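You operate a simulated robot arm through the tools that you are given. There is no shell and no other tool. Be economical: measure what you need, move in short steps, check, and stop when the job is done.

Carry out the task below with a simulated robot arm. There is one attempt and no reset: what you move stays moved.

Task
Open the main lever and set 4 bar by the teal tester in the green socket; put it back.
Fine: the big gauge and the knob's marks are off, go by the tester; main lever stays open; all else stays.
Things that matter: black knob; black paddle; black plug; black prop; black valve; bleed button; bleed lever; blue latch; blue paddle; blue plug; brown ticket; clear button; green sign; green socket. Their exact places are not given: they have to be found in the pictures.

It is judged by the outcome, as a careful person would: the job done as asked, and still so three seconds after it is handed in. It fails if anything else is knocked over, pushed out of place, dropped, spilled or broken.

Robot
A 6-joint arm with a fingered hand on a trunk, on a base that drives. Base frame: it is fixed to the floor where the robot stands at the start and does not move with it; the origin is under the middle of the robot, x ahead of it, y to its left, z up; the surface under the hand at the start is at about z = 900. Units: mm, rad, N and s.
With the tool pointing down near the work surface it reaches from about 140 to 840 mm from the robot's upright axis, wherever it stands. Its first joint turns from -2.897 to 2.897 rad. Places, roughly: black knob [500, 100, 900]; black paddle [400, -800, 900]; black prop [-1500, 1200, 1000]; black valve [500, -900, 900]; bleed button [-3600, -1200, 700]; bleed lever [500, -300, 1000]; blue latch [-1300, 400, 1100]; blue paddle [400, 1900, 900]; blue plug [500, 1750, 1000]; brown ticket [750, -1000, 1000]; clear button [500, 2700, 900]; green sign [500, 2250, 500]; green socket [400, -100, 900]; grey door [-1400, 0, 1000]; hold button [400, 2600, 900]; left pocket of the tester rack [600, -100, 900]. Payload 5 kg.
The TCP is the grasp point between the finger pads, 36 mm short of the fingertips. In the tool frame z runs along the fingers and y along their closing line. The gripper opens to 120 mm. The gripper's body begins 42 mm behind the TCP. The gripper is a hand of 4 fingers: y runs from the thumb to the fingers, the wrist lies at [-19, -123, -211] in the tool frame, and closing takes about 1.5 s.
Orientation is that of the tool frame in the base frame, as a unit quaternion [x, y, z, w]. With the fingers straight down and the wrist toward the robot, the tool's x, y and z point along [0, 1, 0], [1, 0, 0] and [0, 0, -1] of the base frame.

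Tools
- The arm moves only by the tool drive_tool. Its argument "motion" is a list of rows, each an object of numbers (a shift or turn left out is 0, a gripper value left out holds the last): "claw": the closure, from 0 (fully open) to 1 (shut); "tx", "ty", "tz": the shift along the base's x, y, z in mm; "ax", "ay", "az": the turn, a rotation vector about the base's x, y, z in rad. In form: [{"claw": .., "tx": .., "ty": .., "tz": .., "ax": .., "ay": .., "az": ..}, ...]. A call has 1 to 10 rows; each row is the pose to reach, as a shift and turn from the pose commanded when the call began. Rows are played at 5 a second. More than 50 mm and 0.15 rad between two rows, or a gripper value outside its range, and nothing of the call is played. A pose out of reach is approached as far as the arm can. The call stops where the force on the tool passes 40 N (or 10 N more than at its start, if that is more) or the arm is blocked; 0.2 s more then pass. The fingers move at their own pace (about 45 mm/s each) and stop on an object; they squeeze with about 29 N. The grip force told is the motor's: it shows also when the fingers shut on nothing. Time passes only in rows, and 0.2 s behind the last, so rows that repeat a pose let the fingers close. It gives the time, the measured TCP pose, the force on the tool (base axes), the opening and the grip force at its end, in the units of the frame above (readings bear some noise), with the torque about the TCP (base axes, N m) and any sound that the robot's microphone picked up.
- Cameras (640 x 400 px; columns grow to the right, rows downward): "scene" is now at [85.1, 5.1, 1806]; the picture's right is [-0.01, -1.00, 0.00], its down [-0.83, 0.01, -0.56] and it looks along [0.56, -0.00, -0.83] (base axes); focal length 281 px, centre (320, 200). "wrist" rides on the gripper at [73, -101, -142] in the tool frame; the picture's right is [-0.79, 0.29, -0.54], its down [-0.56, -0.70, 0.44] and it looks along [-0.25, 0.65, 0.71] (tool axes); focal length 280 px, centre (320, 200).
- grab_frame(camera): a new picture of that camera. No time passes.
- lift_body(by): slides the trunk up (or, below 0, down) by that many mm; the arm and the scene camera ride with it, the base frame stays. It gives what a move gives, with no picture.
- roll_base(legs): drives the robot by 1 to 6 legs, each [ahead, turn to the left] in mm and rad, along the robot's own axes; the way and the turn of a leg run together, so that a leg with both is an arc; at most 1500 mm and 3.142 rad a leg. The arm and the cameras ride along, it lands a little off, and it stops where it bumps. It gives what a move gives.
- preshape(shape): the hand has 4 fingers and takes this shape, open, in about a second: jaw (thumb against the fingers, like two jaws); tri (thumb and two fingers); tip (a fingertip pinch); poke (one finger out to press); point (the index stretched); flat (the hand flat); cup (the hand cupped); fist (a fist). The gripper value then closes the fingers along that shape, each until it touches; the sizes above hold for jaw. It gives what a move gives, with no picture.
- aim_head(pan, tilt): turns the head with the scene camera to pan (to the left, within 1.501 rad either way) and tilt (down, from -0.506 to 1.204), counted from straight ahead of the robot. It gives what a move gives.
- locate(camera, pixels): for up to 12 pixels [column, row] of the newest picture of that camera ("zoom" is the newest enlarged one), the place [x, y, z] in the base frame of the surface seen there, good to about 2 mm, but the place of the scene camera against the robot may be out by one fixed shift of up to 25 mm in any direction. No time passes.
- enlarge(camera, box): a new picture of the part [left, top, right, bottom] of that camera's present view, enlarged. No time passes.
- close_job(): hands the job in; it is judged then, once.

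Go step by step. Measure first, check grasps and placings, and put right what went wrong. The budget is 80 turns and 60 pictures, counting those below and the enlarged ones. Unless the task says otherwise, let go and move clear before handing in, and close with one line.

The tools are called as name(argument=value, ...) on one line, values as JSON. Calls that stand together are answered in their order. drive_tool: Moves the arm, as the interface text tells. Its arguments: {"type":"object","properties":{"motion":{"type":"array"}},"required":["motion"]} The other tools are called the same way: lift_body (by) slides the trunk up or down; preshape (shape) gives the hand a shape; roll_base (legs) drives the base; aim_head (pan, tilt) turns the head that bears the scene camera; grab_frame (camera) takes a picture; locate (camera, pixels) gives the place of the surface under pixels of a picture; enlarge (camera, box) takes an enlarged picture of a part of a camera's view; close_job () hands the job in.

At the start:

```text
clock: 0.0
tcp_pos: [566.7, 37.2, 1241.6]
tool_rot: [0.707, 0.707, 0.0, 0.0]
wrist_force: [0.7, -0.4, 0.1]
ft_torque: [0.0, 0.03, -0.01]
width: 119.7
finger_force: 0.0
shape: jaw
trunk travel left (down, up): [-827.0, 13.0]
robot x, y, heading: [-0.6, -0.5, 0.003]
head pan, tilt: [-0.007, 0.97]
```

scene: 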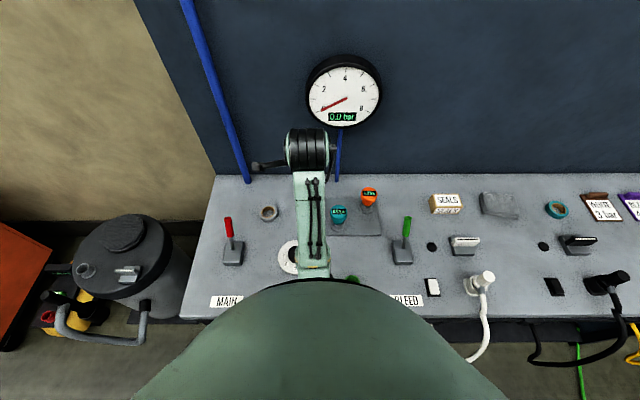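
wrist: 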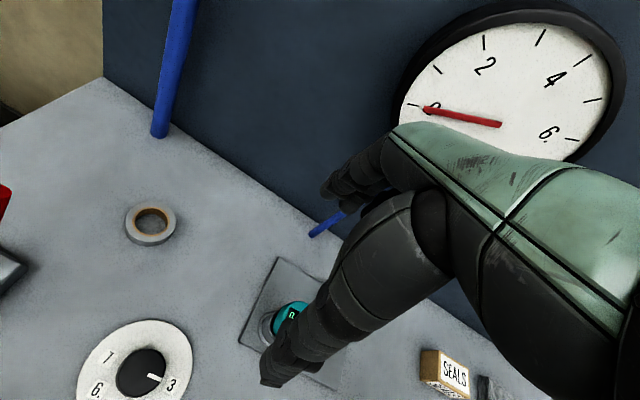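

The scene shows the red main lever near (230,240), the teal tester near (338,213), the orange one near (369,196) and the dial partly hidden near (290,257). I'll enlarge both views of the work area to measure.

enlarge(camera="scene", box=[200, 170, 440, 320])

locate(camera="scene", pixels=[[228, 220], [231, 240], [233, 258], [338, 211], [369, 193], [352, 279], [285, 257], [268, 212], [405, 220], [403, 255], [345, 232], [380, 232]])

locate(camera="wrist", pixels=[[140, 374], [157, 377], [120, 345], [150, 222], [292, 312], [95, 375], [5, 200], [10, 270], [185, 365]])

```text
2.67 times, centred on (320, 245) of scene
```

zoom: 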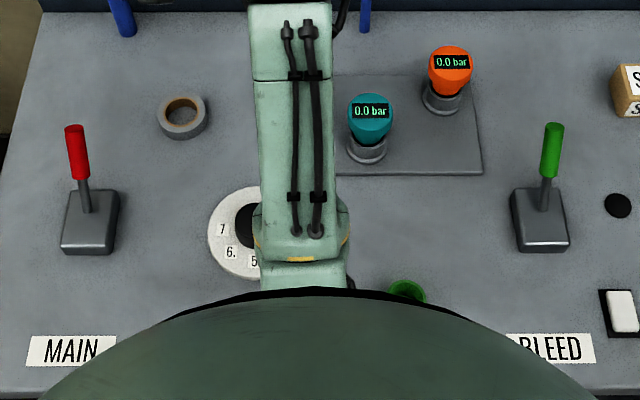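

```text
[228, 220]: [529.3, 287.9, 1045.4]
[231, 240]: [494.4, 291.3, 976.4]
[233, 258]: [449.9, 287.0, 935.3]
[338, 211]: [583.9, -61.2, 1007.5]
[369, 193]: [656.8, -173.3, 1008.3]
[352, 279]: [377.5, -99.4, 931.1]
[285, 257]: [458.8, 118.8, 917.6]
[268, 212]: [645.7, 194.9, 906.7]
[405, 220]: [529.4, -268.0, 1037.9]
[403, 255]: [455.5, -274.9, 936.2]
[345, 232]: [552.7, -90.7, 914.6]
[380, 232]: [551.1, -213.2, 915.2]
```

```text
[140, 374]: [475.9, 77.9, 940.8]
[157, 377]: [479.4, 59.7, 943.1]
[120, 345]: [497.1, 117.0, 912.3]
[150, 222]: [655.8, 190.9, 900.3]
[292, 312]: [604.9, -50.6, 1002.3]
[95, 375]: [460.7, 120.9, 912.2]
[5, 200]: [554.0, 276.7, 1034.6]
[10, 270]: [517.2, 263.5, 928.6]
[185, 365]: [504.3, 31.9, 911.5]
```

The wrist and scene places differ by about 10 mm (tape roll (150,222) against (268,212)), as the camera shift warned. I'll move the hand over toward the main lever, which also clears the view of the knob and socket.

drive_tool(motion=[{"ty": 45, "claw": 0.3}, {"ty": 90}, {"ty": 135}, {"ty": 180}, {"ty": 225}, {"ty": 245, "tz": -30, "tx": -20}])

grab_frame(camera="wrist")

grab_frame(camera="scene")

```text
clock: 1.4
tcp_pos: [544.8, 283.9, 1212.3]
tool_rot: [0.707, 0.707, 0.0, 0.001]
wrist_force: [0.7, 0.0, 0.4]
ft_torque: [0.02, -0.03, 0.01]
width: 84.3
finger_force: 0.1
shape: jaw
trunk travel left (down, up): [-827.0, 13.0]
robot x, y, heading: [1.4, 0.0, 0.002]
head pan, tilt: [-0.007, 0.97]
```

```text
56 pictures are left
```

wrist: 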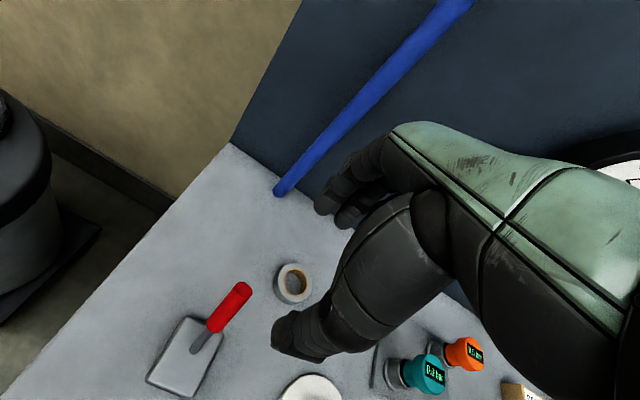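

```text
55 pictures are left
```

scene: 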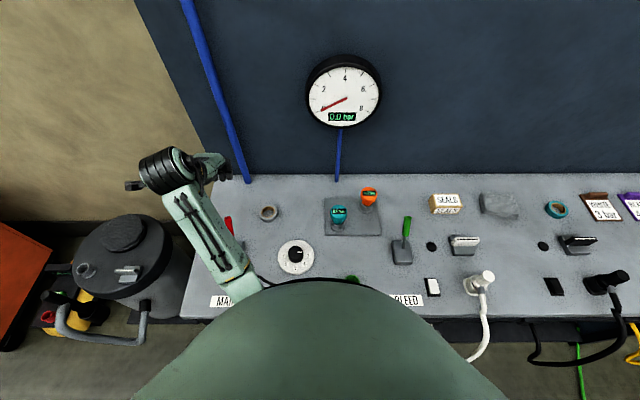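

The knob at (295,257) is now visible and the lever shows in the wrist view at (228,308). I'll zoom and locate both.

locate(camera="wrist", pixels=[[243, 290], [228, 307], [215, 325], [198, 347], [188, 322], [158, 378], [293, 283], [435, 375], [464, 352], [400, 372]])

enlarge(camera="scene", box=[260, 180, 420, 280])

locate(camera="zoom", pixels=[[140, 300], [310, 125], [436, 55], [310, 185], [435, 120], [120, 338], [368, 392], [145, 330], [90, 300], [190, 300]])

```text
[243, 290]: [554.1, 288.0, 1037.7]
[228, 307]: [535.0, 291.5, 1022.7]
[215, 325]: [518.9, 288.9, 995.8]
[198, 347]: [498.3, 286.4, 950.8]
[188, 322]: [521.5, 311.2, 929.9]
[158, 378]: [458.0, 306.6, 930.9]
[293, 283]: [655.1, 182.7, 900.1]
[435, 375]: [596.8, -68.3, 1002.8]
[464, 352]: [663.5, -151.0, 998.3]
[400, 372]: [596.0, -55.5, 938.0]
```

```text
4.00 times, centred on (340, 230) of scene
```

zoom: 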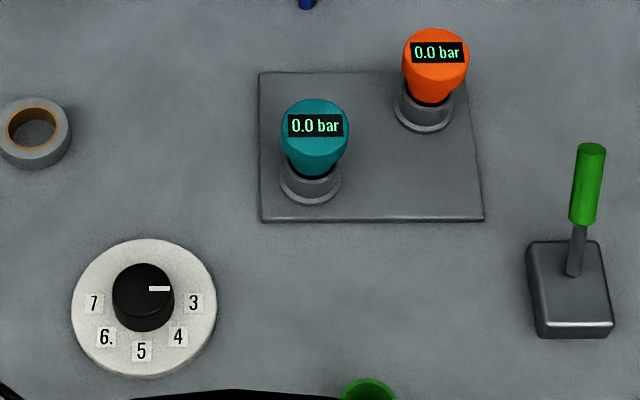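

```text
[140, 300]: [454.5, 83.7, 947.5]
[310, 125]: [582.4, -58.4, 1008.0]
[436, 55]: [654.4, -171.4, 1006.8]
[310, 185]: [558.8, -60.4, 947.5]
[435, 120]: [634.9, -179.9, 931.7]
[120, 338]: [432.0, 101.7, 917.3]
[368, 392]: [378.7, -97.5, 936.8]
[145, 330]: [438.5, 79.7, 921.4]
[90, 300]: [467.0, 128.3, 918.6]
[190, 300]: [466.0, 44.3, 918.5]
```

The lever runs from (498,286,951) to its tip (554,288,1038), leaning away, like the shut bleed lever, so opening should mean pulling it toward me. I'll lower the half-open jaw around the grip.

drive_tool(motion=[{"ty": 3, "tz": -45}, {"ty": 3, "tz": -90}, {"ty": 3, "tz": -130}, {"ty": 3, "tz": -165}, {"ty": 3, "tz": -165}])

grab_frame(camera="wrist")

```text
clock: 2.6
tcp_pos: [547.4, 284.0, 1047.4]
tool_rot: [0.707, 0.707, 0.0, -0.001]
wrist_force: [0.5, -0.5, 0.6]
ft_torque: [0.01, -0.01, -0.02]
width: 84.2
finger_force: 0.0
shape: jaw
trunk travel left (down, up): [-827.0, 13.0]
robot x, y, heading: [-0.4, -1.3, 0.002]
head pan, tilt: [-0.007, 0.97]
```

```text
53 pictures are left
```

wrist: 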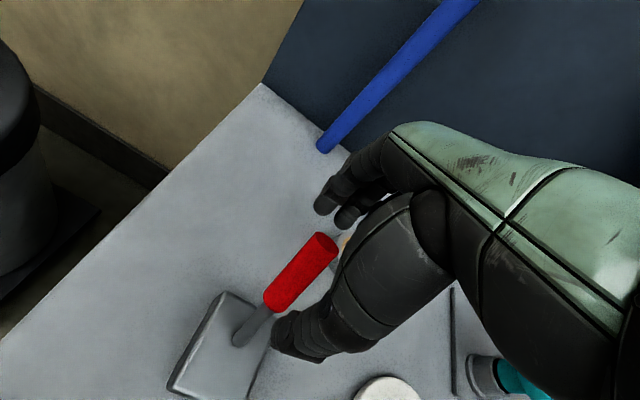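

The lever tip at (325,245) lies right at the grasp point between the fingers (345,195) and thumb (300,340). I'll pull along an arc toward the robot.

drive_tool(motion=[{"claw": 0.5}, {"tx": -15}, {"tx": -30, "tz": 4}, {"tx": -45, "tz": 8}, {"tx": -60, "tz": 12}, {"tx": -75, "tz": 15}, {"tx": -90, "tz": 15}, {"tx": -105, "tz": 15}, {"tx": -120, "tz": 10}])

grab_frame(camera="wrist")

```text
clock: 4.6
tcp_pos: [426.0, 284.6, 1057.4]
tool_rot: [0.707, 0.707, 0.0, 0.0]
wrist_force: [-0.4, 0.2, 0.0]
ft_torque: [0.01, -0.01, 0.0]
width: 60.3
finger_force: 0.1
shape: jaw
trunk travel left (down, up): [-827.0, 13.0]
robot x, y, heading: [0.1, 1.0, -0.006]
head pan, tilt: [-0.007, 0.97]
```

```text
52 pictures are left
```

wrist: 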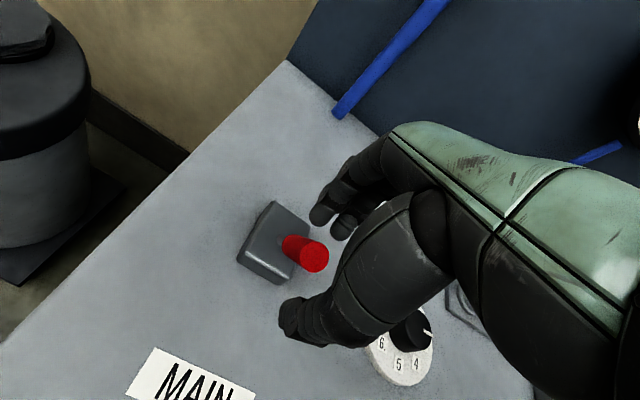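

The lever now leans toward me, tip at (312,258). I'll check its angle and the gauge.

locate(camera="wrist", pixels=[[314, 258], [290, 242], [285, 238]])

grab_frame(camera="scene")

```text
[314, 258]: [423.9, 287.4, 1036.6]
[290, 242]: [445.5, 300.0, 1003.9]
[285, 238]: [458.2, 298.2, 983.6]
```

```text
51 pictures are left
```

scene: 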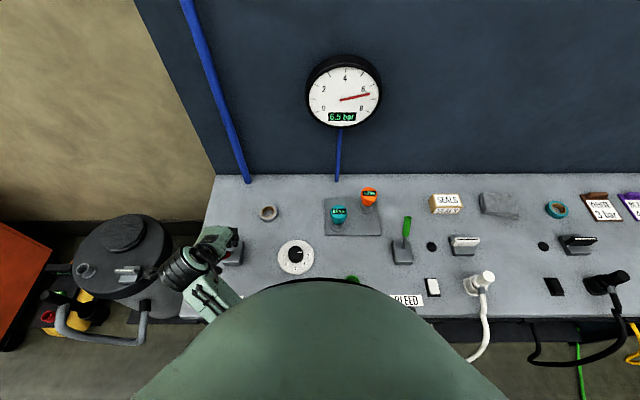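

The gauge jumped to 6.5, so main is open (lever tip mirrored at (424,287,1037)). I'll lift off straight up and travel toward the teal tester, stopping short to measure it.

drive_tool(motion=[{"tz": 40}, {"tz": 80}, {"tz": 120, "claw": 0}, {"tz": 130, "ty": -45, "tx": 10}, {"tz": 130, "ty": -90, "tx": 20}, {"tz": 130, "ty": -135, "tx": 30}, {"tz": 130, "ty": -180, "tx": 40}, {"tz": 130, "ty": -225, "tx": 50}, {"tz": 130, "ty": -270, "tx": 60}, {"tz": 130, "ty": -310, "tx": 70}])

grab_frame(camera="wrist")

```text
clock: 6.8
tcp_pos: [499.9, -27.0, 1187.4]
tool_rot: [0.707, 0.707, 0.001, -0.001]
wrist_force: [0.2, -0.8, -0.3]
ft_torque: [0.0, 0.04, -0.02]
width: 119.7
finger_force: 0.0
shape: jaw
trunk travel left (down, up): [-827.0, 13.0]
robot x, y, heading: [-0.6, 0.4, 0.001]
head pan, tilt: [-0.007, 0.97]
```

```text
50 pictures are left
```

wrist: 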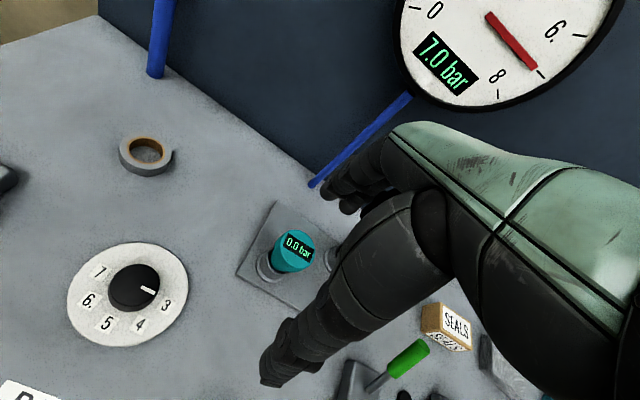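

The teal tester is clear at (292,250), and the knob at (135,287). I'll locate its outline points and the knob.

enlarge(camera="wrist", box=[230, 190, 390, 290])

locate(camera="zoom", pixels=[[250, 165], [280, 190], [330, 220], [190, 230], [170, 310], [110, 290], [220, 370], [150, 270], [280, 260], [290, 340]])

locate(camera="wrist", pixels=[[135, 280], [148, 290], [115, 285], [155, 275], [125, 307], [75, 315], [180, 270], [100, 260], [160, 335]])

```text
4.00 times, centred on (310, 240) of wrist
```

zoom: 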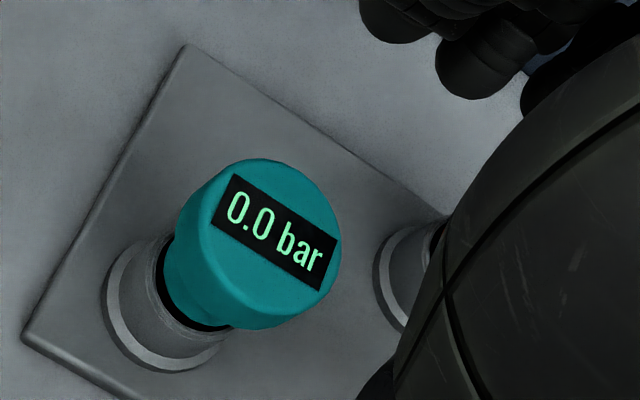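

```text
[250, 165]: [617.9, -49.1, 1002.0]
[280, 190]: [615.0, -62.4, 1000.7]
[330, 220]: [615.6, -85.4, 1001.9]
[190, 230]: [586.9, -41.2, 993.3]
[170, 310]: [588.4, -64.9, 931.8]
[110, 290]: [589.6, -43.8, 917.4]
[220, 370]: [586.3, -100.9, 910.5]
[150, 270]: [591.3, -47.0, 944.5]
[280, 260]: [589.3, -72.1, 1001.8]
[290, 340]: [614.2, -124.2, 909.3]
```

```text
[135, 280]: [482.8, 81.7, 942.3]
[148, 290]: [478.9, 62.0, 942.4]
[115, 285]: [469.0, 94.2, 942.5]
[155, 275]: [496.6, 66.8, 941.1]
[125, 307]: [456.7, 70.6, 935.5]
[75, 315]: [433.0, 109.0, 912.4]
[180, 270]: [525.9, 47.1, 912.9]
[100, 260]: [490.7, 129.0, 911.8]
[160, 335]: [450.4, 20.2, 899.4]
```

Teal cap: top at z≈1002, centre about (597,-66), radius about 26. I'll move over it and descend to TCP z≈990 with the hand fully open.

drive_tool(motion=[{"tx": 40, "ty": -15}, {"tx": 80, "ty": -32}, {"tx": 97, "ty": -39}, {"tx": 97, "ty": -39, "tz": -45}, {"tx": 97, "ty": -39, "tz": -90}, {"tx": 97, "ty": -39, "tz": -130}, {"tx": 97, "ty": -39, "tz": -130}])

grab_frame(camera="wrist")

enlarge(camera="scene", box=[260, 120, 420, 280])

```text
clock: 8.4
tcp_pos: [595.6, -64.3, 1055.7]
tool_rot: [0.707, 0.707, 0.0, 0.0]
wrist_force: [-0.1, -0.4, -0.5]
ft_torque: [0.01, 0.0, 0.02]
width: 119.9
finger_force: 0.0
shape: jaw
trunk travel left (down, up): [-827.0, 13.0]
robot x, y, heading: [-0.8, -0.9, -0.0]
head pan, tilt: [-0.007, 0.97]
```

```text
48 pictures are left
```

wrist: 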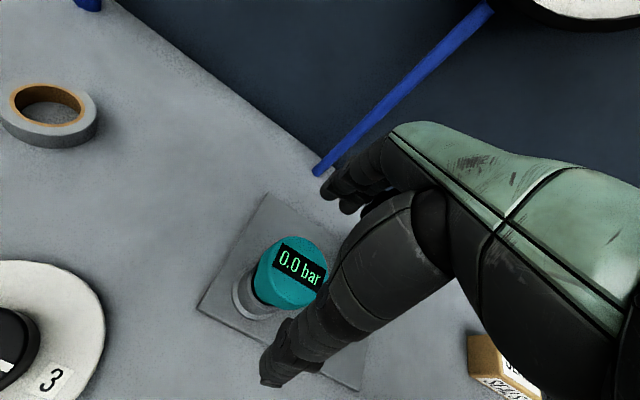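

```text
2.50 times, centred on (340, 200) of scene
```

zoom: 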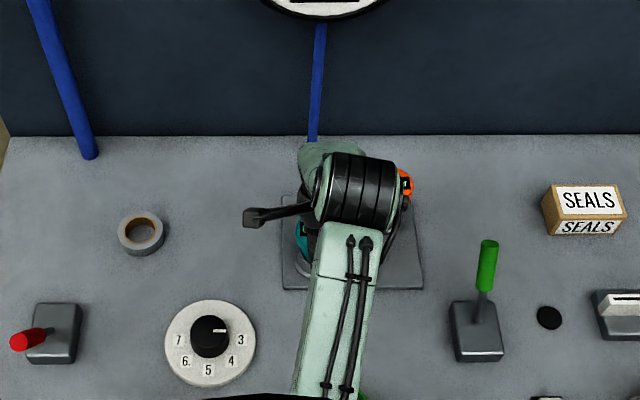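

Projecting the tool axis down 54 mm lands at about (297,271), on the cap's top (298,265), so it's aligned. Descend and close.

drive_tool(motion=[{"tz": -35}, {"tz": -66}, {"tz": -66, "claw": 1}, {"tz": -66}, {"tz": -66}, {"tz": -66}, {"tz": -66}, {"tz": -66}, {"tz": -66}, {"tz": -66}])

grab_frame(camera="wrist")

```text
clock: 10.6
tcp_pos: [594.0, -63.7, 989.8]
tool_rot: [0.707, 0.707, 0.0, 0.001]
wrist_force: [-0.5, 0.7, -0.9]
ft_torque: [0.06, 0.05, 0.0]
width: 38.5
finger_force: 29.4
shape: jaw
trunk travel left (down, up): [-827.0, 13.0]
robot x, y, heading: [3.6, 1.5, 0.002]
head pan, tilt: [-0.007, 0.97]
```

```text
46 pictures are left
```

wrist: 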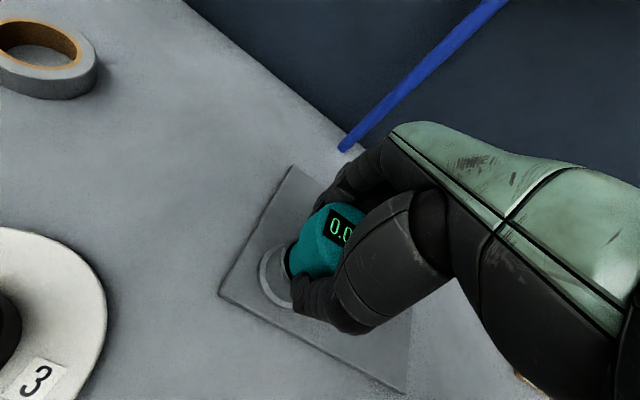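

Gripped at 38.5 mm with 29 N; pocket pose is (594,-64,990). Lift straight up.

drive_tool(motion=[{"tz": 10}, {"tz": 25}, {"tz": 50}, {"tz": 85}, {"tz": 120}, {"tz": 120}])

grab_frame(camera="wrist")

```text
clock: 12.0
tcp_pos: [594.5, -62.7, 1111.1]
tool_rot: [0.707, 0.707, 0.0, 0.0]
wrist_force: [1.0, 0.1, -3.1]
ft_torque: [0.03, 0.02, 0.01]
width: 38.8
finger_force: 29.1
shape: jaw
trunk travel left (down, up): [-827.0, 13.0]
robot x, y, heading: [-4.2, -5.3, 0.0]
head pan, tilt: [-0.007, 0.97]
```

```text
45 pictures are left
```

wrist: 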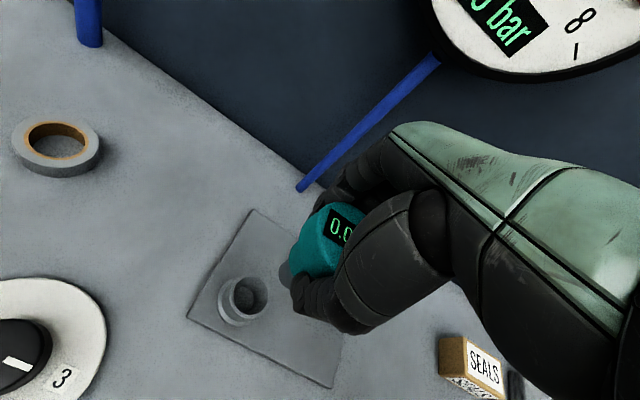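

Weight shows about 3 N; the tester is out, and the empty pocket is at (246,297). I'll locate the pocket rim and move back to view the green socket.

locate(camera="wrist", pixels=[[224, 295], [262, 312], [262, 285], [238, 280], [244, 312], [244, 297], [230, 315], [285, 272]])

drive_tool(motion=[{"tx": -45}, {"tx": -90}, {"tx": -135}, {"tx": -180}, {"tx": -225, "ty": 0}, {"tx": -270}, {"tx": -270}])

grab_frame(camera="wrist")

```text
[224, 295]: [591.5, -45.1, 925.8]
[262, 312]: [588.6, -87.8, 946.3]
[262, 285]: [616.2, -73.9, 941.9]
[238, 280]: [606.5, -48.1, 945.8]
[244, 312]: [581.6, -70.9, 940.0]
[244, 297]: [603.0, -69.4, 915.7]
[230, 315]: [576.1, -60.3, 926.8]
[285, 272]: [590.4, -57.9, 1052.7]
```

```text
clock: 13.5
tcp_pos: [391.8, -135.5, 1135.2]
tool_rot: [0.703, 0.708, 0.023, 0.062]
wrist_force: [0.5, 0.5, -1.7]
ft_torque: [0.02, 0.01, 0.03]
width: 38.4
finger_force: 29.3
shape: jaw
out of reach, approached as far as the arm can: row 6, 7
trunk travel left (down, up): [-827.0, 13.0]
robot x, y, heading: [-0.8, -0.2, 0.0]
head pan, tilt: [-0.007, 0.97]
stopped in row 7: the arm was blocked; the commanded pose is now the measured one
```

```text
44 pictures are left
```

wrist: 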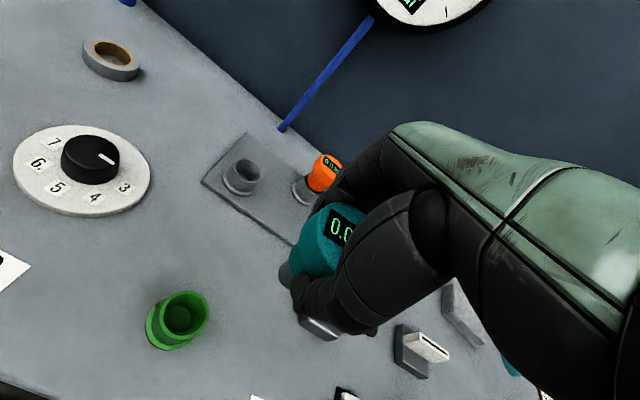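

Socket at (180,318) is visible, but so close to the body the arm ran out of reach and tilted slightly. I'll locate the socket, then back the base 150 mm to get comfortable reach, then straighten the tool.

locate(camera="wrist", pixels=[[162, 300], [207, 310], [187, 292], [172, 334], [180, 315], [240, 160], [90, 147], [90, 160]])

roll_base(legs=[[-150, 0]])

drive_tool(motion=[{"ax": 0.028, "ay": 0.06, "az": -0.003}, {"ax": 0.055, "ay": 0.12, "az": -0.007}, {"ax": 0.055, "ay": 0.12, "az": -0.007}])

grab_frame(camera="wrist")

grab_frame(camera="scene")

```text
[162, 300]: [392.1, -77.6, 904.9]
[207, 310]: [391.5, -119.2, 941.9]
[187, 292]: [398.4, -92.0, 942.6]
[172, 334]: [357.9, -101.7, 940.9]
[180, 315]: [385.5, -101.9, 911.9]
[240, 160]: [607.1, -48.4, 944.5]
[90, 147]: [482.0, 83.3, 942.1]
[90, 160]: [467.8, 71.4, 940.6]
```

```text
clock: 15.0
tcp_pos: [243.9, -133.2, 1137.0]
tool_rot: [0.703, 0.708, 0.022, 0.062]
wrist_force: [0.3, 0.1, -3.9]
ft_torque: [0.0, 0.02, 0.01]
width: 38.6
finger_force: 29.8
shape: jaw
trunk travel left (down, up): [-827.0, 13.0]
robot x, y, heading: [-150.9, -0.8, 0.0]
head pan, tilt: [-0.007, 0.97]
```

```text
clock: 16.0
tcp_pos: [235.0, -107.6, 1108.5]
tool_rot: [0.705, 0.708, -0.014, -0.018]
wrist_force: [1.2, -1.0, -5.4]
ft_torque: [0.11, 0.11, 0.04]
width: 38.4
finger_force: 29.1
shape: jaw
trunk travel left (down, up): [-827.0, 13.0]
robot x, y, heading: [-148.4, 2.0, -0.003]
head pan, tilt: [-0.007, 0.97]
stopped in row 3: the arm was blocked; the commanded pose is now the measured one
```

```text
43 pictures are left
```

wrist: 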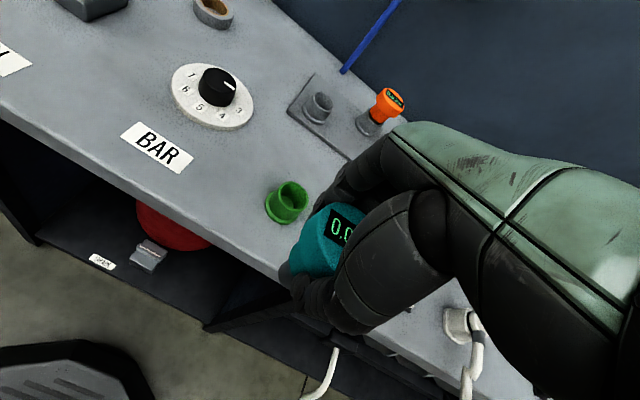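

```text
42 pictures are left
```

scene: 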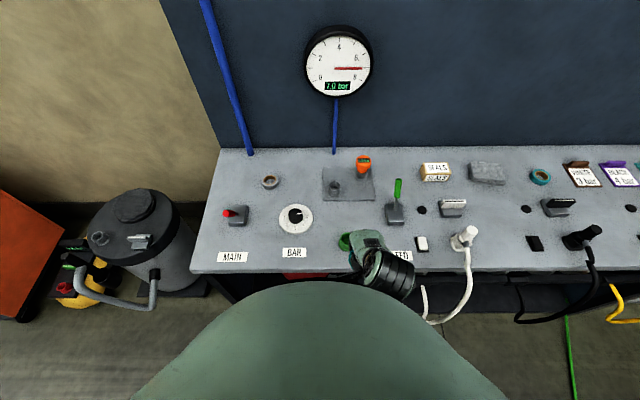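

Base is back 150 mm and the socket is in view at (288,200). I'll bring the tester above the socket with the tool straightened, and re-measure there.

drive_tool(motion=[{"tx": 40, "tz": 10, "ax": -0.003, "ay": -0.022, "az": -0.002}, {"tx": 80, "ty": 5, "tz": 10, "ax": -0.006, "ay": -0.045, "az": -0.004}, {"tx": 120, "ty": 10, "tz": 10, "ax": -0.006, "ay": -0.045, "az": -0.004}, {"tx": 143, "ty": 10, "tz": 10, "ax": -0.006, "ay": -0.045, "az": -0.004}, {"tx": 143, "ty": 10, "tz": 10, "ax": -0.006, "ay": -0.045, "az": -0.004}])

enlarge(camera="wrist", box=[160, 220, 352, 340])

```text
clock: 17.2
tcp_pos: [372.4, -89.8, 1123.7]
tool_rot: [0.707, 0.707, -0.002, 0.002]
wrist_force: [0.4, -0.2, -3.4]
ft_torque: [0.02, 0.03, 0.0]
width: 38.8
finger_force: 29.0
shape: jaw
trunk travel left (down, up): [-827.0, 13.0]
robot x, y, heading: [-145.9, 0.5, -0.001]
head pan, tilt: [-0.007, 0.97]
```

```text
3.33 times, centred on (256, 280) of wrist
```

zoom: 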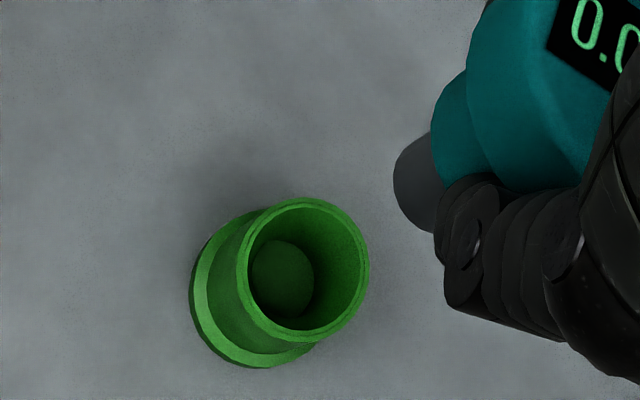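

The green rim is clear in the zoom: ellipse edges at (242,268), (364,265), (300,201), (300,338). I'll locate these to get its centre.

locate(camera="zoom", pixels=[[243, 268], [364, 266], [300, 202], [301, 337], [260, 222], [347, 315], [345, 219], [260, 318], [400, 185], [420, 200]])

```text
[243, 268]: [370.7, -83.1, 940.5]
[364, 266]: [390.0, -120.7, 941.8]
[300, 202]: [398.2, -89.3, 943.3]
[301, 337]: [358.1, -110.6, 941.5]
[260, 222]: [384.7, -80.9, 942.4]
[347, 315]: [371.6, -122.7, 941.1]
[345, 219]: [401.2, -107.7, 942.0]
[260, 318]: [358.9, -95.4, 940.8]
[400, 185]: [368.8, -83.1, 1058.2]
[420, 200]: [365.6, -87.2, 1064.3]
```

Socket centre is (379,-101), rim z≈942. The held tester's axis sits about (+1,-4) from the TCP (from the pocket), so I'll go to TCP (378,-97.5), stopping just above the rim to check.

drive_tool(motion=[{"tx": 5.6, "ty": -7.7}, {"tx": 5.6, "ty": -7.7, "tz": -45}, {"tx": 5.6, "ty": -7.7, "tz": -90}, {"tx": 5.6, "ty": -7.7, "tz": -90}])

enlarge(camera="wrist", box=[200, 180, 392, 300])

enlarge(camera="scene", box=[280, 200, 440, 300])

```text
clock: 18.2
tcp_pos: [379.6, -98.1, 1032.0]
tool_rot: [0.707, 0.708, -0.001, 0.003]
wrist_force: [-0.7, -0.1, -2.7]
ft_torque: [0.03, 0.0, -0.02]
width: 38.6
finger_force: 28.8
shape: jaw
trunk travel left (down, up): [-827.0, 13.0]
robot x, y, heading: [-150.9, 2.0, -0.003]
head pan, tilt: [-0.007, 0.97]
```

```text
3.33 times, centred on (296, 240) of wrist
```

zoom: 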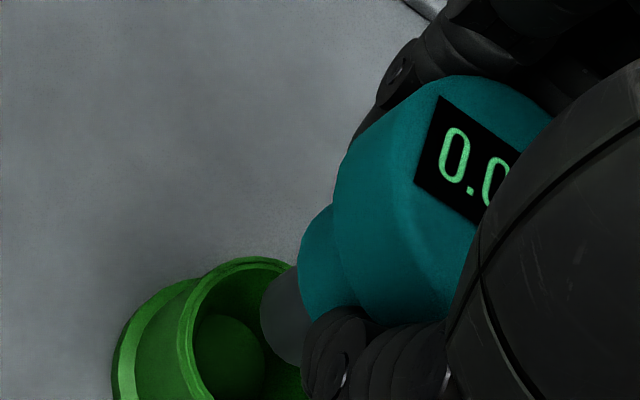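

```text
4.00 times, centred on (360, 250) of scene
```

zoom: 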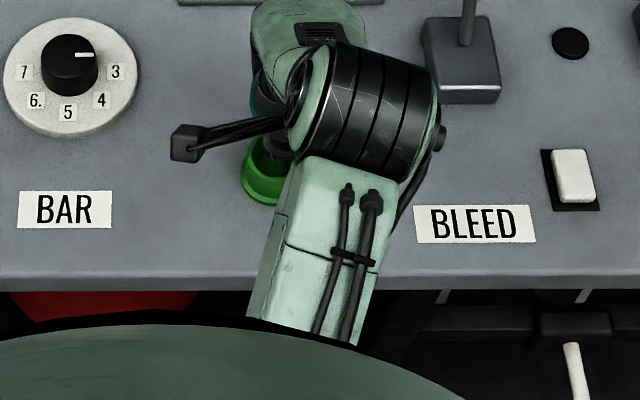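

It appears lined up. I'll descend gently and watch the force.

drive_tool(motion=[{"tz": -5}, {"tz": -10}, {"tz": -15}, {"tz": -20}, {"tz": -24}, {"tz": -24}])

enlarge(camera="wrist", box=[200, 180, 392, 300])

```text
clock: 19.6
tcp_pos: [378.1, -96.6, 1008.0]
tool_rot: [0.707, 0.707, -0.001, 0.003]
wrist_force: [-0.8, -0.1, -2.9]
ft_torque: [0.02, 0.01, -0.01]
width: 38.8
finger_force: 28.7
shape: jaw
trunk travel left (down, up): [-827.0, 13.0]
robot x, y, heading: [-148.0, -1.8, -0.003]
head pan, tilt: [-0.007, 0.97]
```

```text
3.33 times, centred on (296, 240) of wrist
```

zoom: 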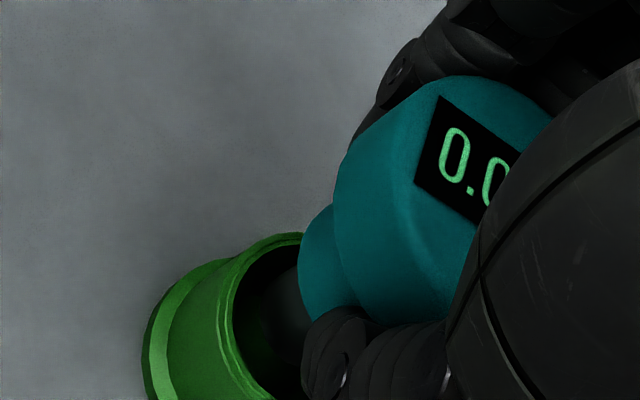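

The stem is now inside the green cup with no contact force. I'll continue down to seat it.

drive_tool(motion=[{"tz": -5}, {"tz": -10}, {"tz": -14}, {"tz": -17}, {"tz": -20}, {"tz": -23}, {"tz": -26}, {"tz": -26}])

enlarge(camera="wrist", box=[200, 180, 392, 300])

```text
clock: 21.4
tcp_pos: [378.8, -98.2, 984.2]
tool_rot: [0.707, 0.707, 0.0, 0.004]
wrist_force: [-1.2, 1.1, 13.3]
ft_torque: [0.0, -0.1, -0.01]
width: 39.2
finger_force: 29.2
shape: jaw
trunk travel left (down, up): [-827.0, 13.0]
robot x, y, heading: [-149.5, 0.7, -0.002]
head pan, tilt: [-0.007, 0.97]
```

```text
3.33 times, centred on (296, 240) of wrist
```

zoom: 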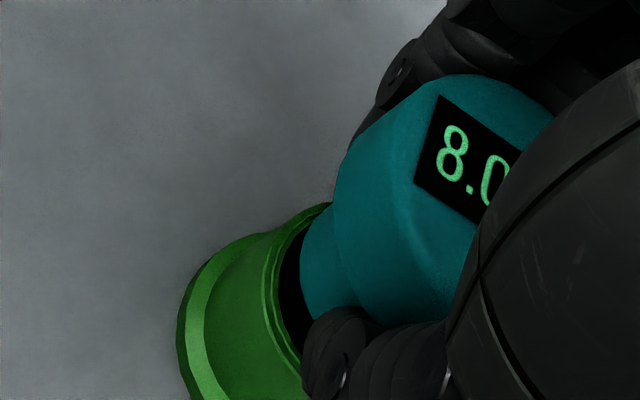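

Seated (13 N) and it reads 8.0. I'll open and lift off, then view the tester and knob.

drive_tool(motion=[{"tz": 1, "claw": 0}, {"tz": 1}, {"tz": 1}, {"tz": 1}, {"tz": 1}, {"tz": 1}, {"tz": 30}, {"tz": 70}, {"tz": 110}, {"tz": 150}])

drive_tool(motion=[{"ty": 45, "tx": 20}, {"ty": 90, "tx": 40}, {"ty": 130, "tx": 60}, {"ty": 178, "tx": 80}, {"ty": 178, "tx": 100}, {"ty": 178, "tx": 100}])

grab_frame(camera="wrist")

grab_frame(camera="scene")

```text
clock: 23.6
tcp_pos: [378.8, -97.1, 1133.4]
tool_rot: [0.706, 0.708, -0.002, 0.002]
wrist_force: [-0.3, 0.6, -1.3]
ft_torque: [-0.03, -0.01, -0.01]
width: 119.7
finger_force: 0.0
shape: jaw
trunk travel left (down, up): [-827.0, 13.0]
robot x, y, heading: [-149.0, -0.0, -0.003]
head pan, tilt: [-0.007, 0.97]
```

```text
refused: row 4 steps farther than a row can; nothing moved
```

```text
36 pictures are left
```

wrist: 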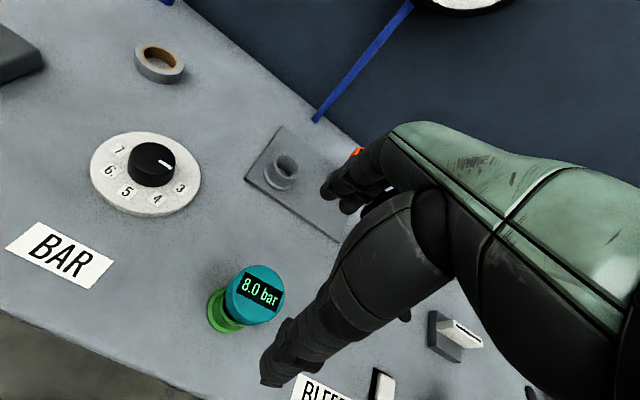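

```text
35 pictures are left
```

scene: 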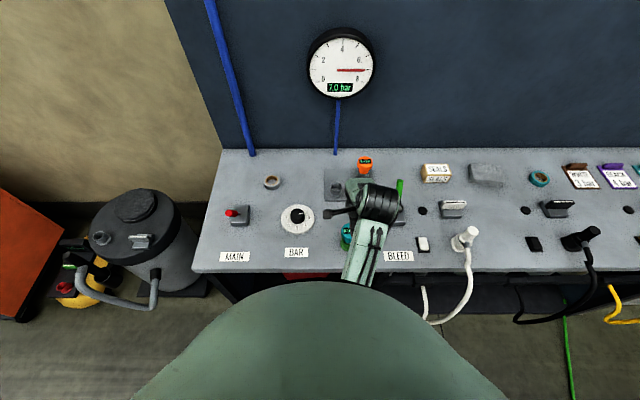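

Tester stands in the socket reading 8.0 bar (260,290). Now I'll zoom on the knob at (152,165) to measure it.

enlarge(camera="wrist", box=[85, 125, 213, 205])

locate(camera="zoom", pixels=[[225, 170], [435, 170], [330, 105], [330, 240], [355, 215], [420, 180], [330, 170], [300, 300]])

```text
5.00 times, centred on (149, 165) of wrist
```

zoom: 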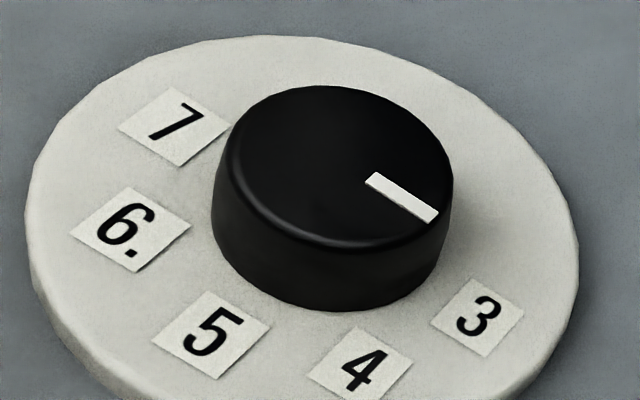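

```text
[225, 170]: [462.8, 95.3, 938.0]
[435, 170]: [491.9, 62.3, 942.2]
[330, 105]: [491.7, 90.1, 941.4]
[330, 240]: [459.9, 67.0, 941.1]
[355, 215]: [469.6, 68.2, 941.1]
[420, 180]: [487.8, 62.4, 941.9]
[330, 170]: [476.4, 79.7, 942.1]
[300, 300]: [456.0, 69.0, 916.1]
```

The knob centre is (477,78), top z≈942, and the pointer sits at "3" while the tester reads 8. I'll move above the knob pre-turned clockwise, ready to turn it counter-clockwise (down the scale).

drive_tool(motion=[{"tx": 20, "ty": 40, "az": -0.1}, {"tx": 42, "ty": 80, "az": -0.22}, {"tx": 64, "ty": 120, "az": -0.34}, {"tx": 85, "ty": 155, "az": -0.46}, {"tx": 98.5, "ty": 175, "az": -0.58}, {"tx": 98.5, "ty": 175, "az": -0.6, "tz": -45}, {"tx": 98.5, "ty": 175, "az": -0.6, "tz": -90}, {"tx": 98.5, "ty": 175, "az": -0.6, "tz": -90}])

grab_frame(camera="wrist")

```text
clock: 25.4
tcp_pos: [477.9, 77.0, 1042.1]
tool_rot: [0.885, 0.466, -0.001, 0.002]
wrist_force: [0.3, -0.2, -1.2]
ft_torque: [0.01, -0.04, 0.04]
width: 119.8
finger_force: 0.0
shape: jaw
trunk travel left (down, up): [-827.0, 13.0]
robot x, y, heading: [-148.9, -0.0, 0.001]
head pan, tilt: [-0.007, 0.97]
```

```text
33 pictures are left
```

wrist: 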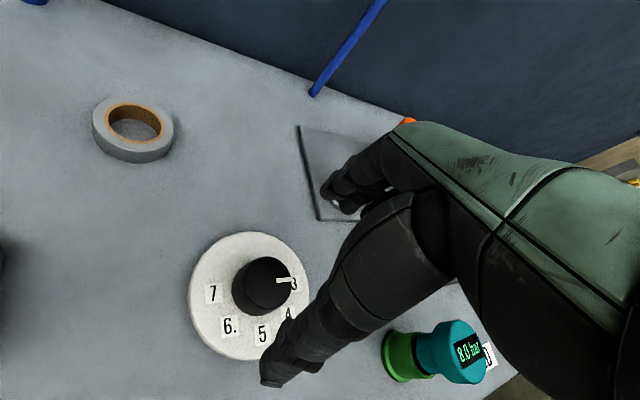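

The knob appears at (263,282), near the projected axis (272,284). I'll check the centre with rim points before descending.

enlarge(camera="wrist", box=[184, 220, 344, 320])

locate(camera="zoom", pixels=[[205, 240], [425, 205], [315, 155], [320, 310], [235, 300], [235, 190], [400, 280], [395, 170], [315, 235]])

```text
4.00 times, centred on (264, 270) of wrist
```

zoom: 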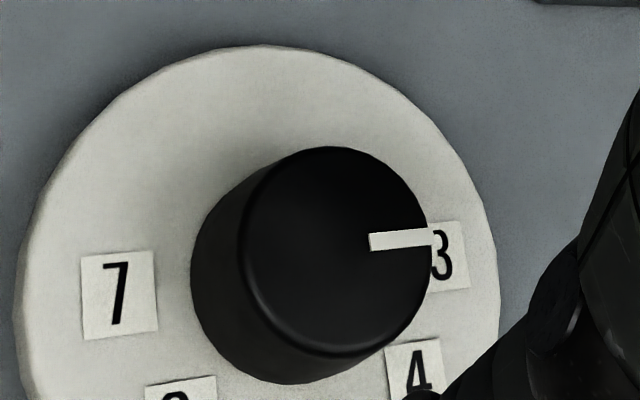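

```text
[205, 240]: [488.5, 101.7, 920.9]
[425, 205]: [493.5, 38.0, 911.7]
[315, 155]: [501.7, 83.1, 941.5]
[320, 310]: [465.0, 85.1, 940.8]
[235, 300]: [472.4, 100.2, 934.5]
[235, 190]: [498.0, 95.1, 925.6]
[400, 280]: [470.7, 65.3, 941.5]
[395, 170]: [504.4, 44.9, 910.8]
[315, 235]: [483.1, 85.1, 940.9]
```

Knob centre reads (479.5,79.4). Small correction, then descend to TCP z≈954 and close.

drive_tool(motion=[{"tx": 1.5, "ty": 2, "tz": -40}, {"tx": 1.5, "ty": 2, "tz": -75}, {"tx": 1.5, "ty": 2, "tz": -88}, {"tx": 1.5, "ty": 2, "tz": -88, "claw": 1}, {"tx": 1.5, "ty": 2, "tz": -88}, {"tx": 1.5, "ty": 2, "tz": -88}, {"tx": 1.5, "ty": 2, "tz": -88}, {"tx": 1.5, "ty": 2, "tz": -88}, {"tx": 1.5, "ty": 2, "tz": -88}, {"tx": 1.5, "ty": 2, "tz": -88}])

grab_frame(camera="wrist")

```text
clock: 27.6
tcp_pos: [476.2, 79.5, 954.0]
tool_rot: [0.884, 0.467, -0.002, 0.002]
wrist_force: [-1.8, 1.8, -2.4]
ft_torque: [0.02, 0.03, 0.0]
width: 42.1
finger_force: 28.4
shape: jaw
trunk travel left (down, up): [-827.0, 13.0]
robot x, y, heading: [-149.9, 0.2, 0.006]
head pan, tilt: [-0.007, 0.97]
```

```text
31 pictures are left
```

wrist: 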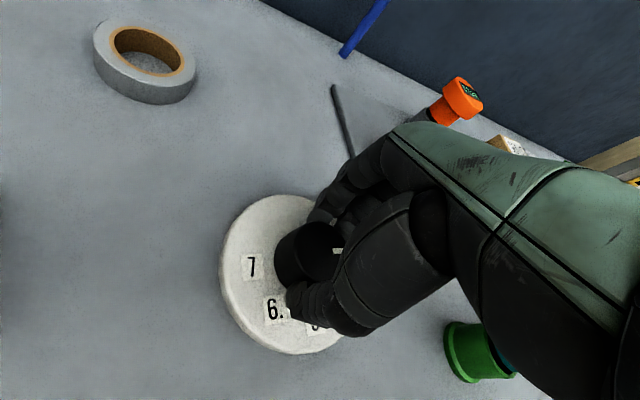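

The knob is gripped (42 mm). I'll turn it counter-clockwise 0.5 rad and read the tester and gauge.

drive_tool(motion=[{"az": 0.1}, {"az": 0.2}, {"az": 0.3}, {"az": 0.4}, {"az": 0.5}, {"az": 0.5}, {"az": 0.5}])

enlarge(camera="scene", box=[280, 20, 440, 280])

```text
clock: 29.2
tcp_pos: [477.7, 78.4, 955.0]
tool_rot: [0.741, 0.671, -0.002, 0.002]
wrist_force: [-7.2, -3.9, -4.7]
ft_torque: [-0.08, 0.17, -0.03]
width: 40.9
finger_force: 29.1
shape: jaw
trunk travel left (down, up): [-827.0, 13.0]
robot x, y, heading: [-147.9, 2.2, 0.001]
head pan, tilt: [-0.007, 0.97]
```

```text
1.54 times, centred on (360, 150) of scene
```

zoom: 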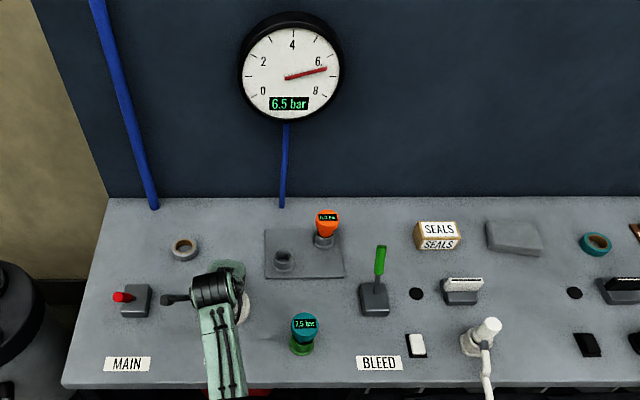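

It works: tester now about 7.5, gauge 6.5. I'll keep turning counter-clockwise by 1.0 rad.

drive_tool(motion=[{"az": 0.12}, {"az": 0.24}, {"az": 0.36}, {"az": 0.48}, {"az": 0.6}, {"az": 0.72}, {"az": 0.84}, {"az": 0.96}, {"az": 1.0}, {"az": 1.0}])

enlarge(camera="scene", box=[280, 210, 400, 285])

```text
clock: 31.4
tcp_pos: [479.3, 78.4, 955.1]
tool_rot: [0.328, 0.945, 0.0, 0.002]
wrist_force: [-4.2, -12.1, -5.2]
ft_torque: [-0.41, 0.21, -0.02]
width: 40.3
finger_force: 29.4
shape: jaw
trunk travel left (down, up): [-827.0, 13.0]
robot x, y, heading: [-149.9, -2.9, 0.004]
head pan, tilt: [-0.007, 0.97]
```

```text
5.33 times, centred on (340, 248) of scene
```

zoom: 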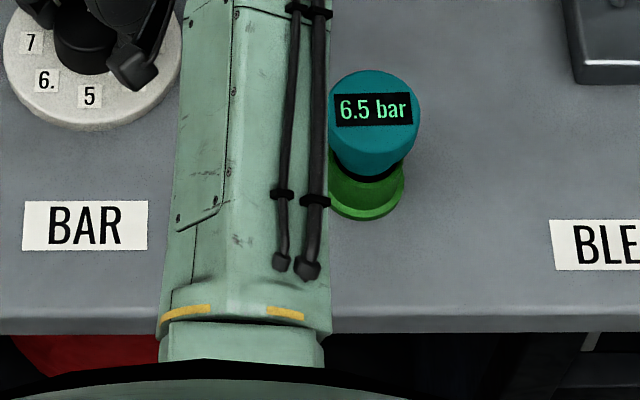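

Now 6.5 after 1.5 rad, about 1 bar per rad. I'll open, lift clear, swing back and regrip.

drive_tool(motion=[{"claw": 0.2}, {}, {}, {}, {}, {"tz": 35}, {"tz": 40}])

drive_tool(motion=[{"az": -0.15}, {"az": -0.3}, {"az": -0.45}, {"az": -0.6}, {"az": -0.75}, {"az": -0.9}, {"az": -1.05}, {"az": -1.2}, {"az": -1.35}, {"az": -1.5}])

drive_tool(motion=[{"az": -0.1}, {"az": -0.1, "tz": -25}, {"az": -0.1, "tz": -40}, {"az": -0.1, "tz": -40, "claw": 1}, {"az": -0.1, "tz": -40}, {"az": -0.1, "tz": -40}, {"az": -0.1, "tz": -40}, {"az": -0.1, "tz": -40}, {"az": -0.1, "tz": -40}, {"az": -0.1, "tz": -40}])

enlarge(camera="scene", box=[260, 200, 420, 300])

```text
clock: 33.0
tcp_pos: [478.3, 78.3, 995.1]
tool_rot: [0.33, 0.944, 0.0, 0.003]
wrist_force: [0.1, 0.1, -0.6]
ft_torque: [-0.02, 0.01, 0.02]
width: 95.8
finger_force: 0.1
shape: jaw
trunk travel left (down, up): [-827.0, 13.0]
robot x, y, heading: [-149.9, 0.3, -0.001]
head pan, tilt: [-0.007, 0.97]
```

```text
clock: 35.2
tcp_pos: [476.8, 79.1, 993.8]
tool_rot: [0.885, 0.466, -0.003, 0.002]
wrist_force: [-0.1, -0.8, 0.0]
ft_torque: [-0.01, 0.01, -0.01]
width: 95.9
finger_force: 0.0
shape: jaw
trunk travel left (down, up): [-827.0, 13.0]
robot x, y, heading: [-151.4, -1.0, 0.003]
head pan, tilt: [-0.007, 0.97]
```

```text
clock: 37.4
tcp_pos: [478.3, 79.4, 954.5]
tool_rot: [0.906, 0.423, -0.002, 0.002]
wrist_force: [-3.4, 1.0, -1.5]
ft_torque: [0.02, 0.06, 0.01]
width: 41.8
finger_force: 29.0
shape: jaw
trunk travel left (down, up): [-827.0, 13.0]
robot x, y, heading: [-148.1, 1.3, -0.0]
head pan, tilt: [-0.007, 0.97]
```

```text
4.00 times, centred on (340, 250) of scene
```

zoom: 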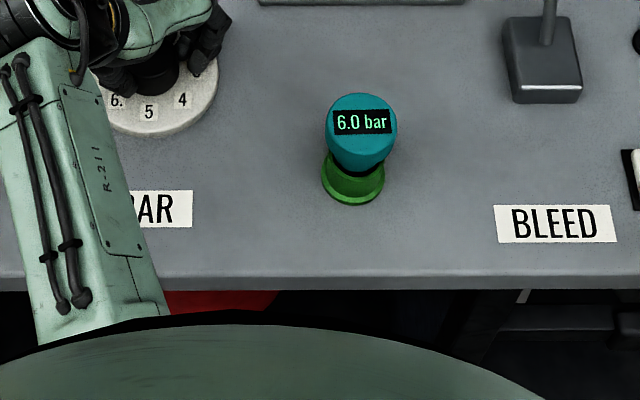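

With lag settled it reads 6.0, so 1.5 rad is about 2 bar. Turn another 1.35 rad, then wait and read.

drive_tool(motion=[{"az": 0.14}, {"az": 0.28}, {"az": 0.42}, {"az": 0.56}, {"az": 0.7}, {"az": 0.84}, {"az": 0.98}, {"az": 1.12}, {"az": 1.26}, {"az": 1.35}])

drive_tool(motion=[{}, {}, {}, {}, {}, {}, {}, {}, {}, {}])

enlarge(camera="scene", box=[280, 210, 400, 285])

```text
clock: 39.6
tcp_pos: [478.4, 77.8, 955.5]
tool_rot: [0.443, 0.897, -0.001, 0.002]
wrist_force: [-4.3, -10.8, -3.5]
ft_torque: [-0.29, 0.12, -0.04]
width: 41.0
finger_force: 28.9
shape: jaw
trunk travel left (down, up): [-827.0, 13.0]
robot x, y, heading: [-147.9, -1.7, -0.003]
head pan, tilt: [-0.007, 0.97]
```

```text
clock: 41.8
tcp_pos: [478.3, 78.0, 955.3]
tool_rot: [0.444, 0.896, 0.0, 0.001]
wrist_force: [-3.4, -11.2, -4.0]
ft_torque: [-0.29, 0.11, -0.04]
width: 40.9
finger_force: 29.0
shape: jaw
trunk travel left (down, up): [-827.0, 13.0]
robot x, y, heading: [-150.6, 2.8, 0.003]
head pan, tilt: [-0.007, 0.97]
```

```text
5.33 times, centred on (340, 248) of scene
```

zoom: 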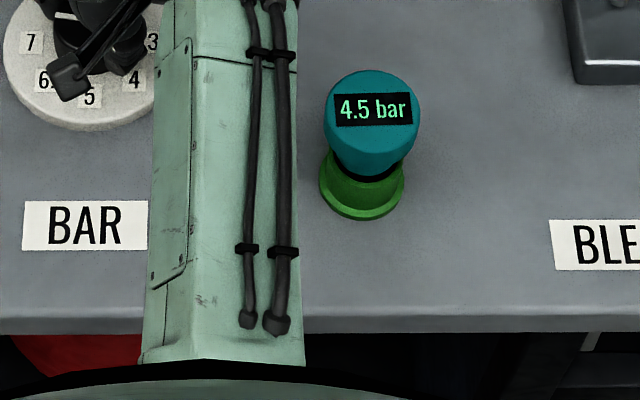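

4.5 bar, in half-bar steps; about 0.3 rad more should give 4.0.

drive_tool(motion=[{"az": 0.1}, {"az": 0.2}, {"az": 0.3}, {"az": 0.3}, {"az": 0.3}, {"az": 0.3}, {"az": 0.3}, {"az": 0.3}, {"az": 0.3}, {"az": 0.3}])

enlarge(camera="scene", box=[280, 210, 400, 285])

```text
clock: 44.0
tcp_pos: [479.3, 77.4, 955.5]
tool_rot: [0.306, 0.952, 0.001, 0.003]
wrist_force: [3.9, -15.4, 0.7]
ft_torque: [-0.55, 0.02, -0.32]
width: 40.9
finger_force: 29.0
shape: jaw
trunk travel left (down, up): [-827.0, 13.0]
robot x, y, heading: [-149.3, -3.0, -0.0]
head pan, tilt: [-0.007, 0.97]
```

```text
5.33 times, centred on (340, 248) of scene
```

zoom: 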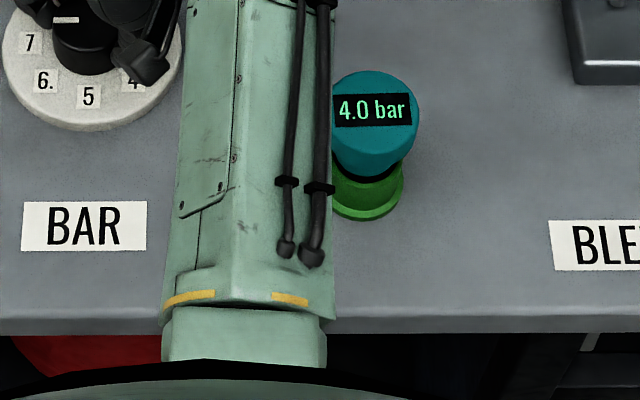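

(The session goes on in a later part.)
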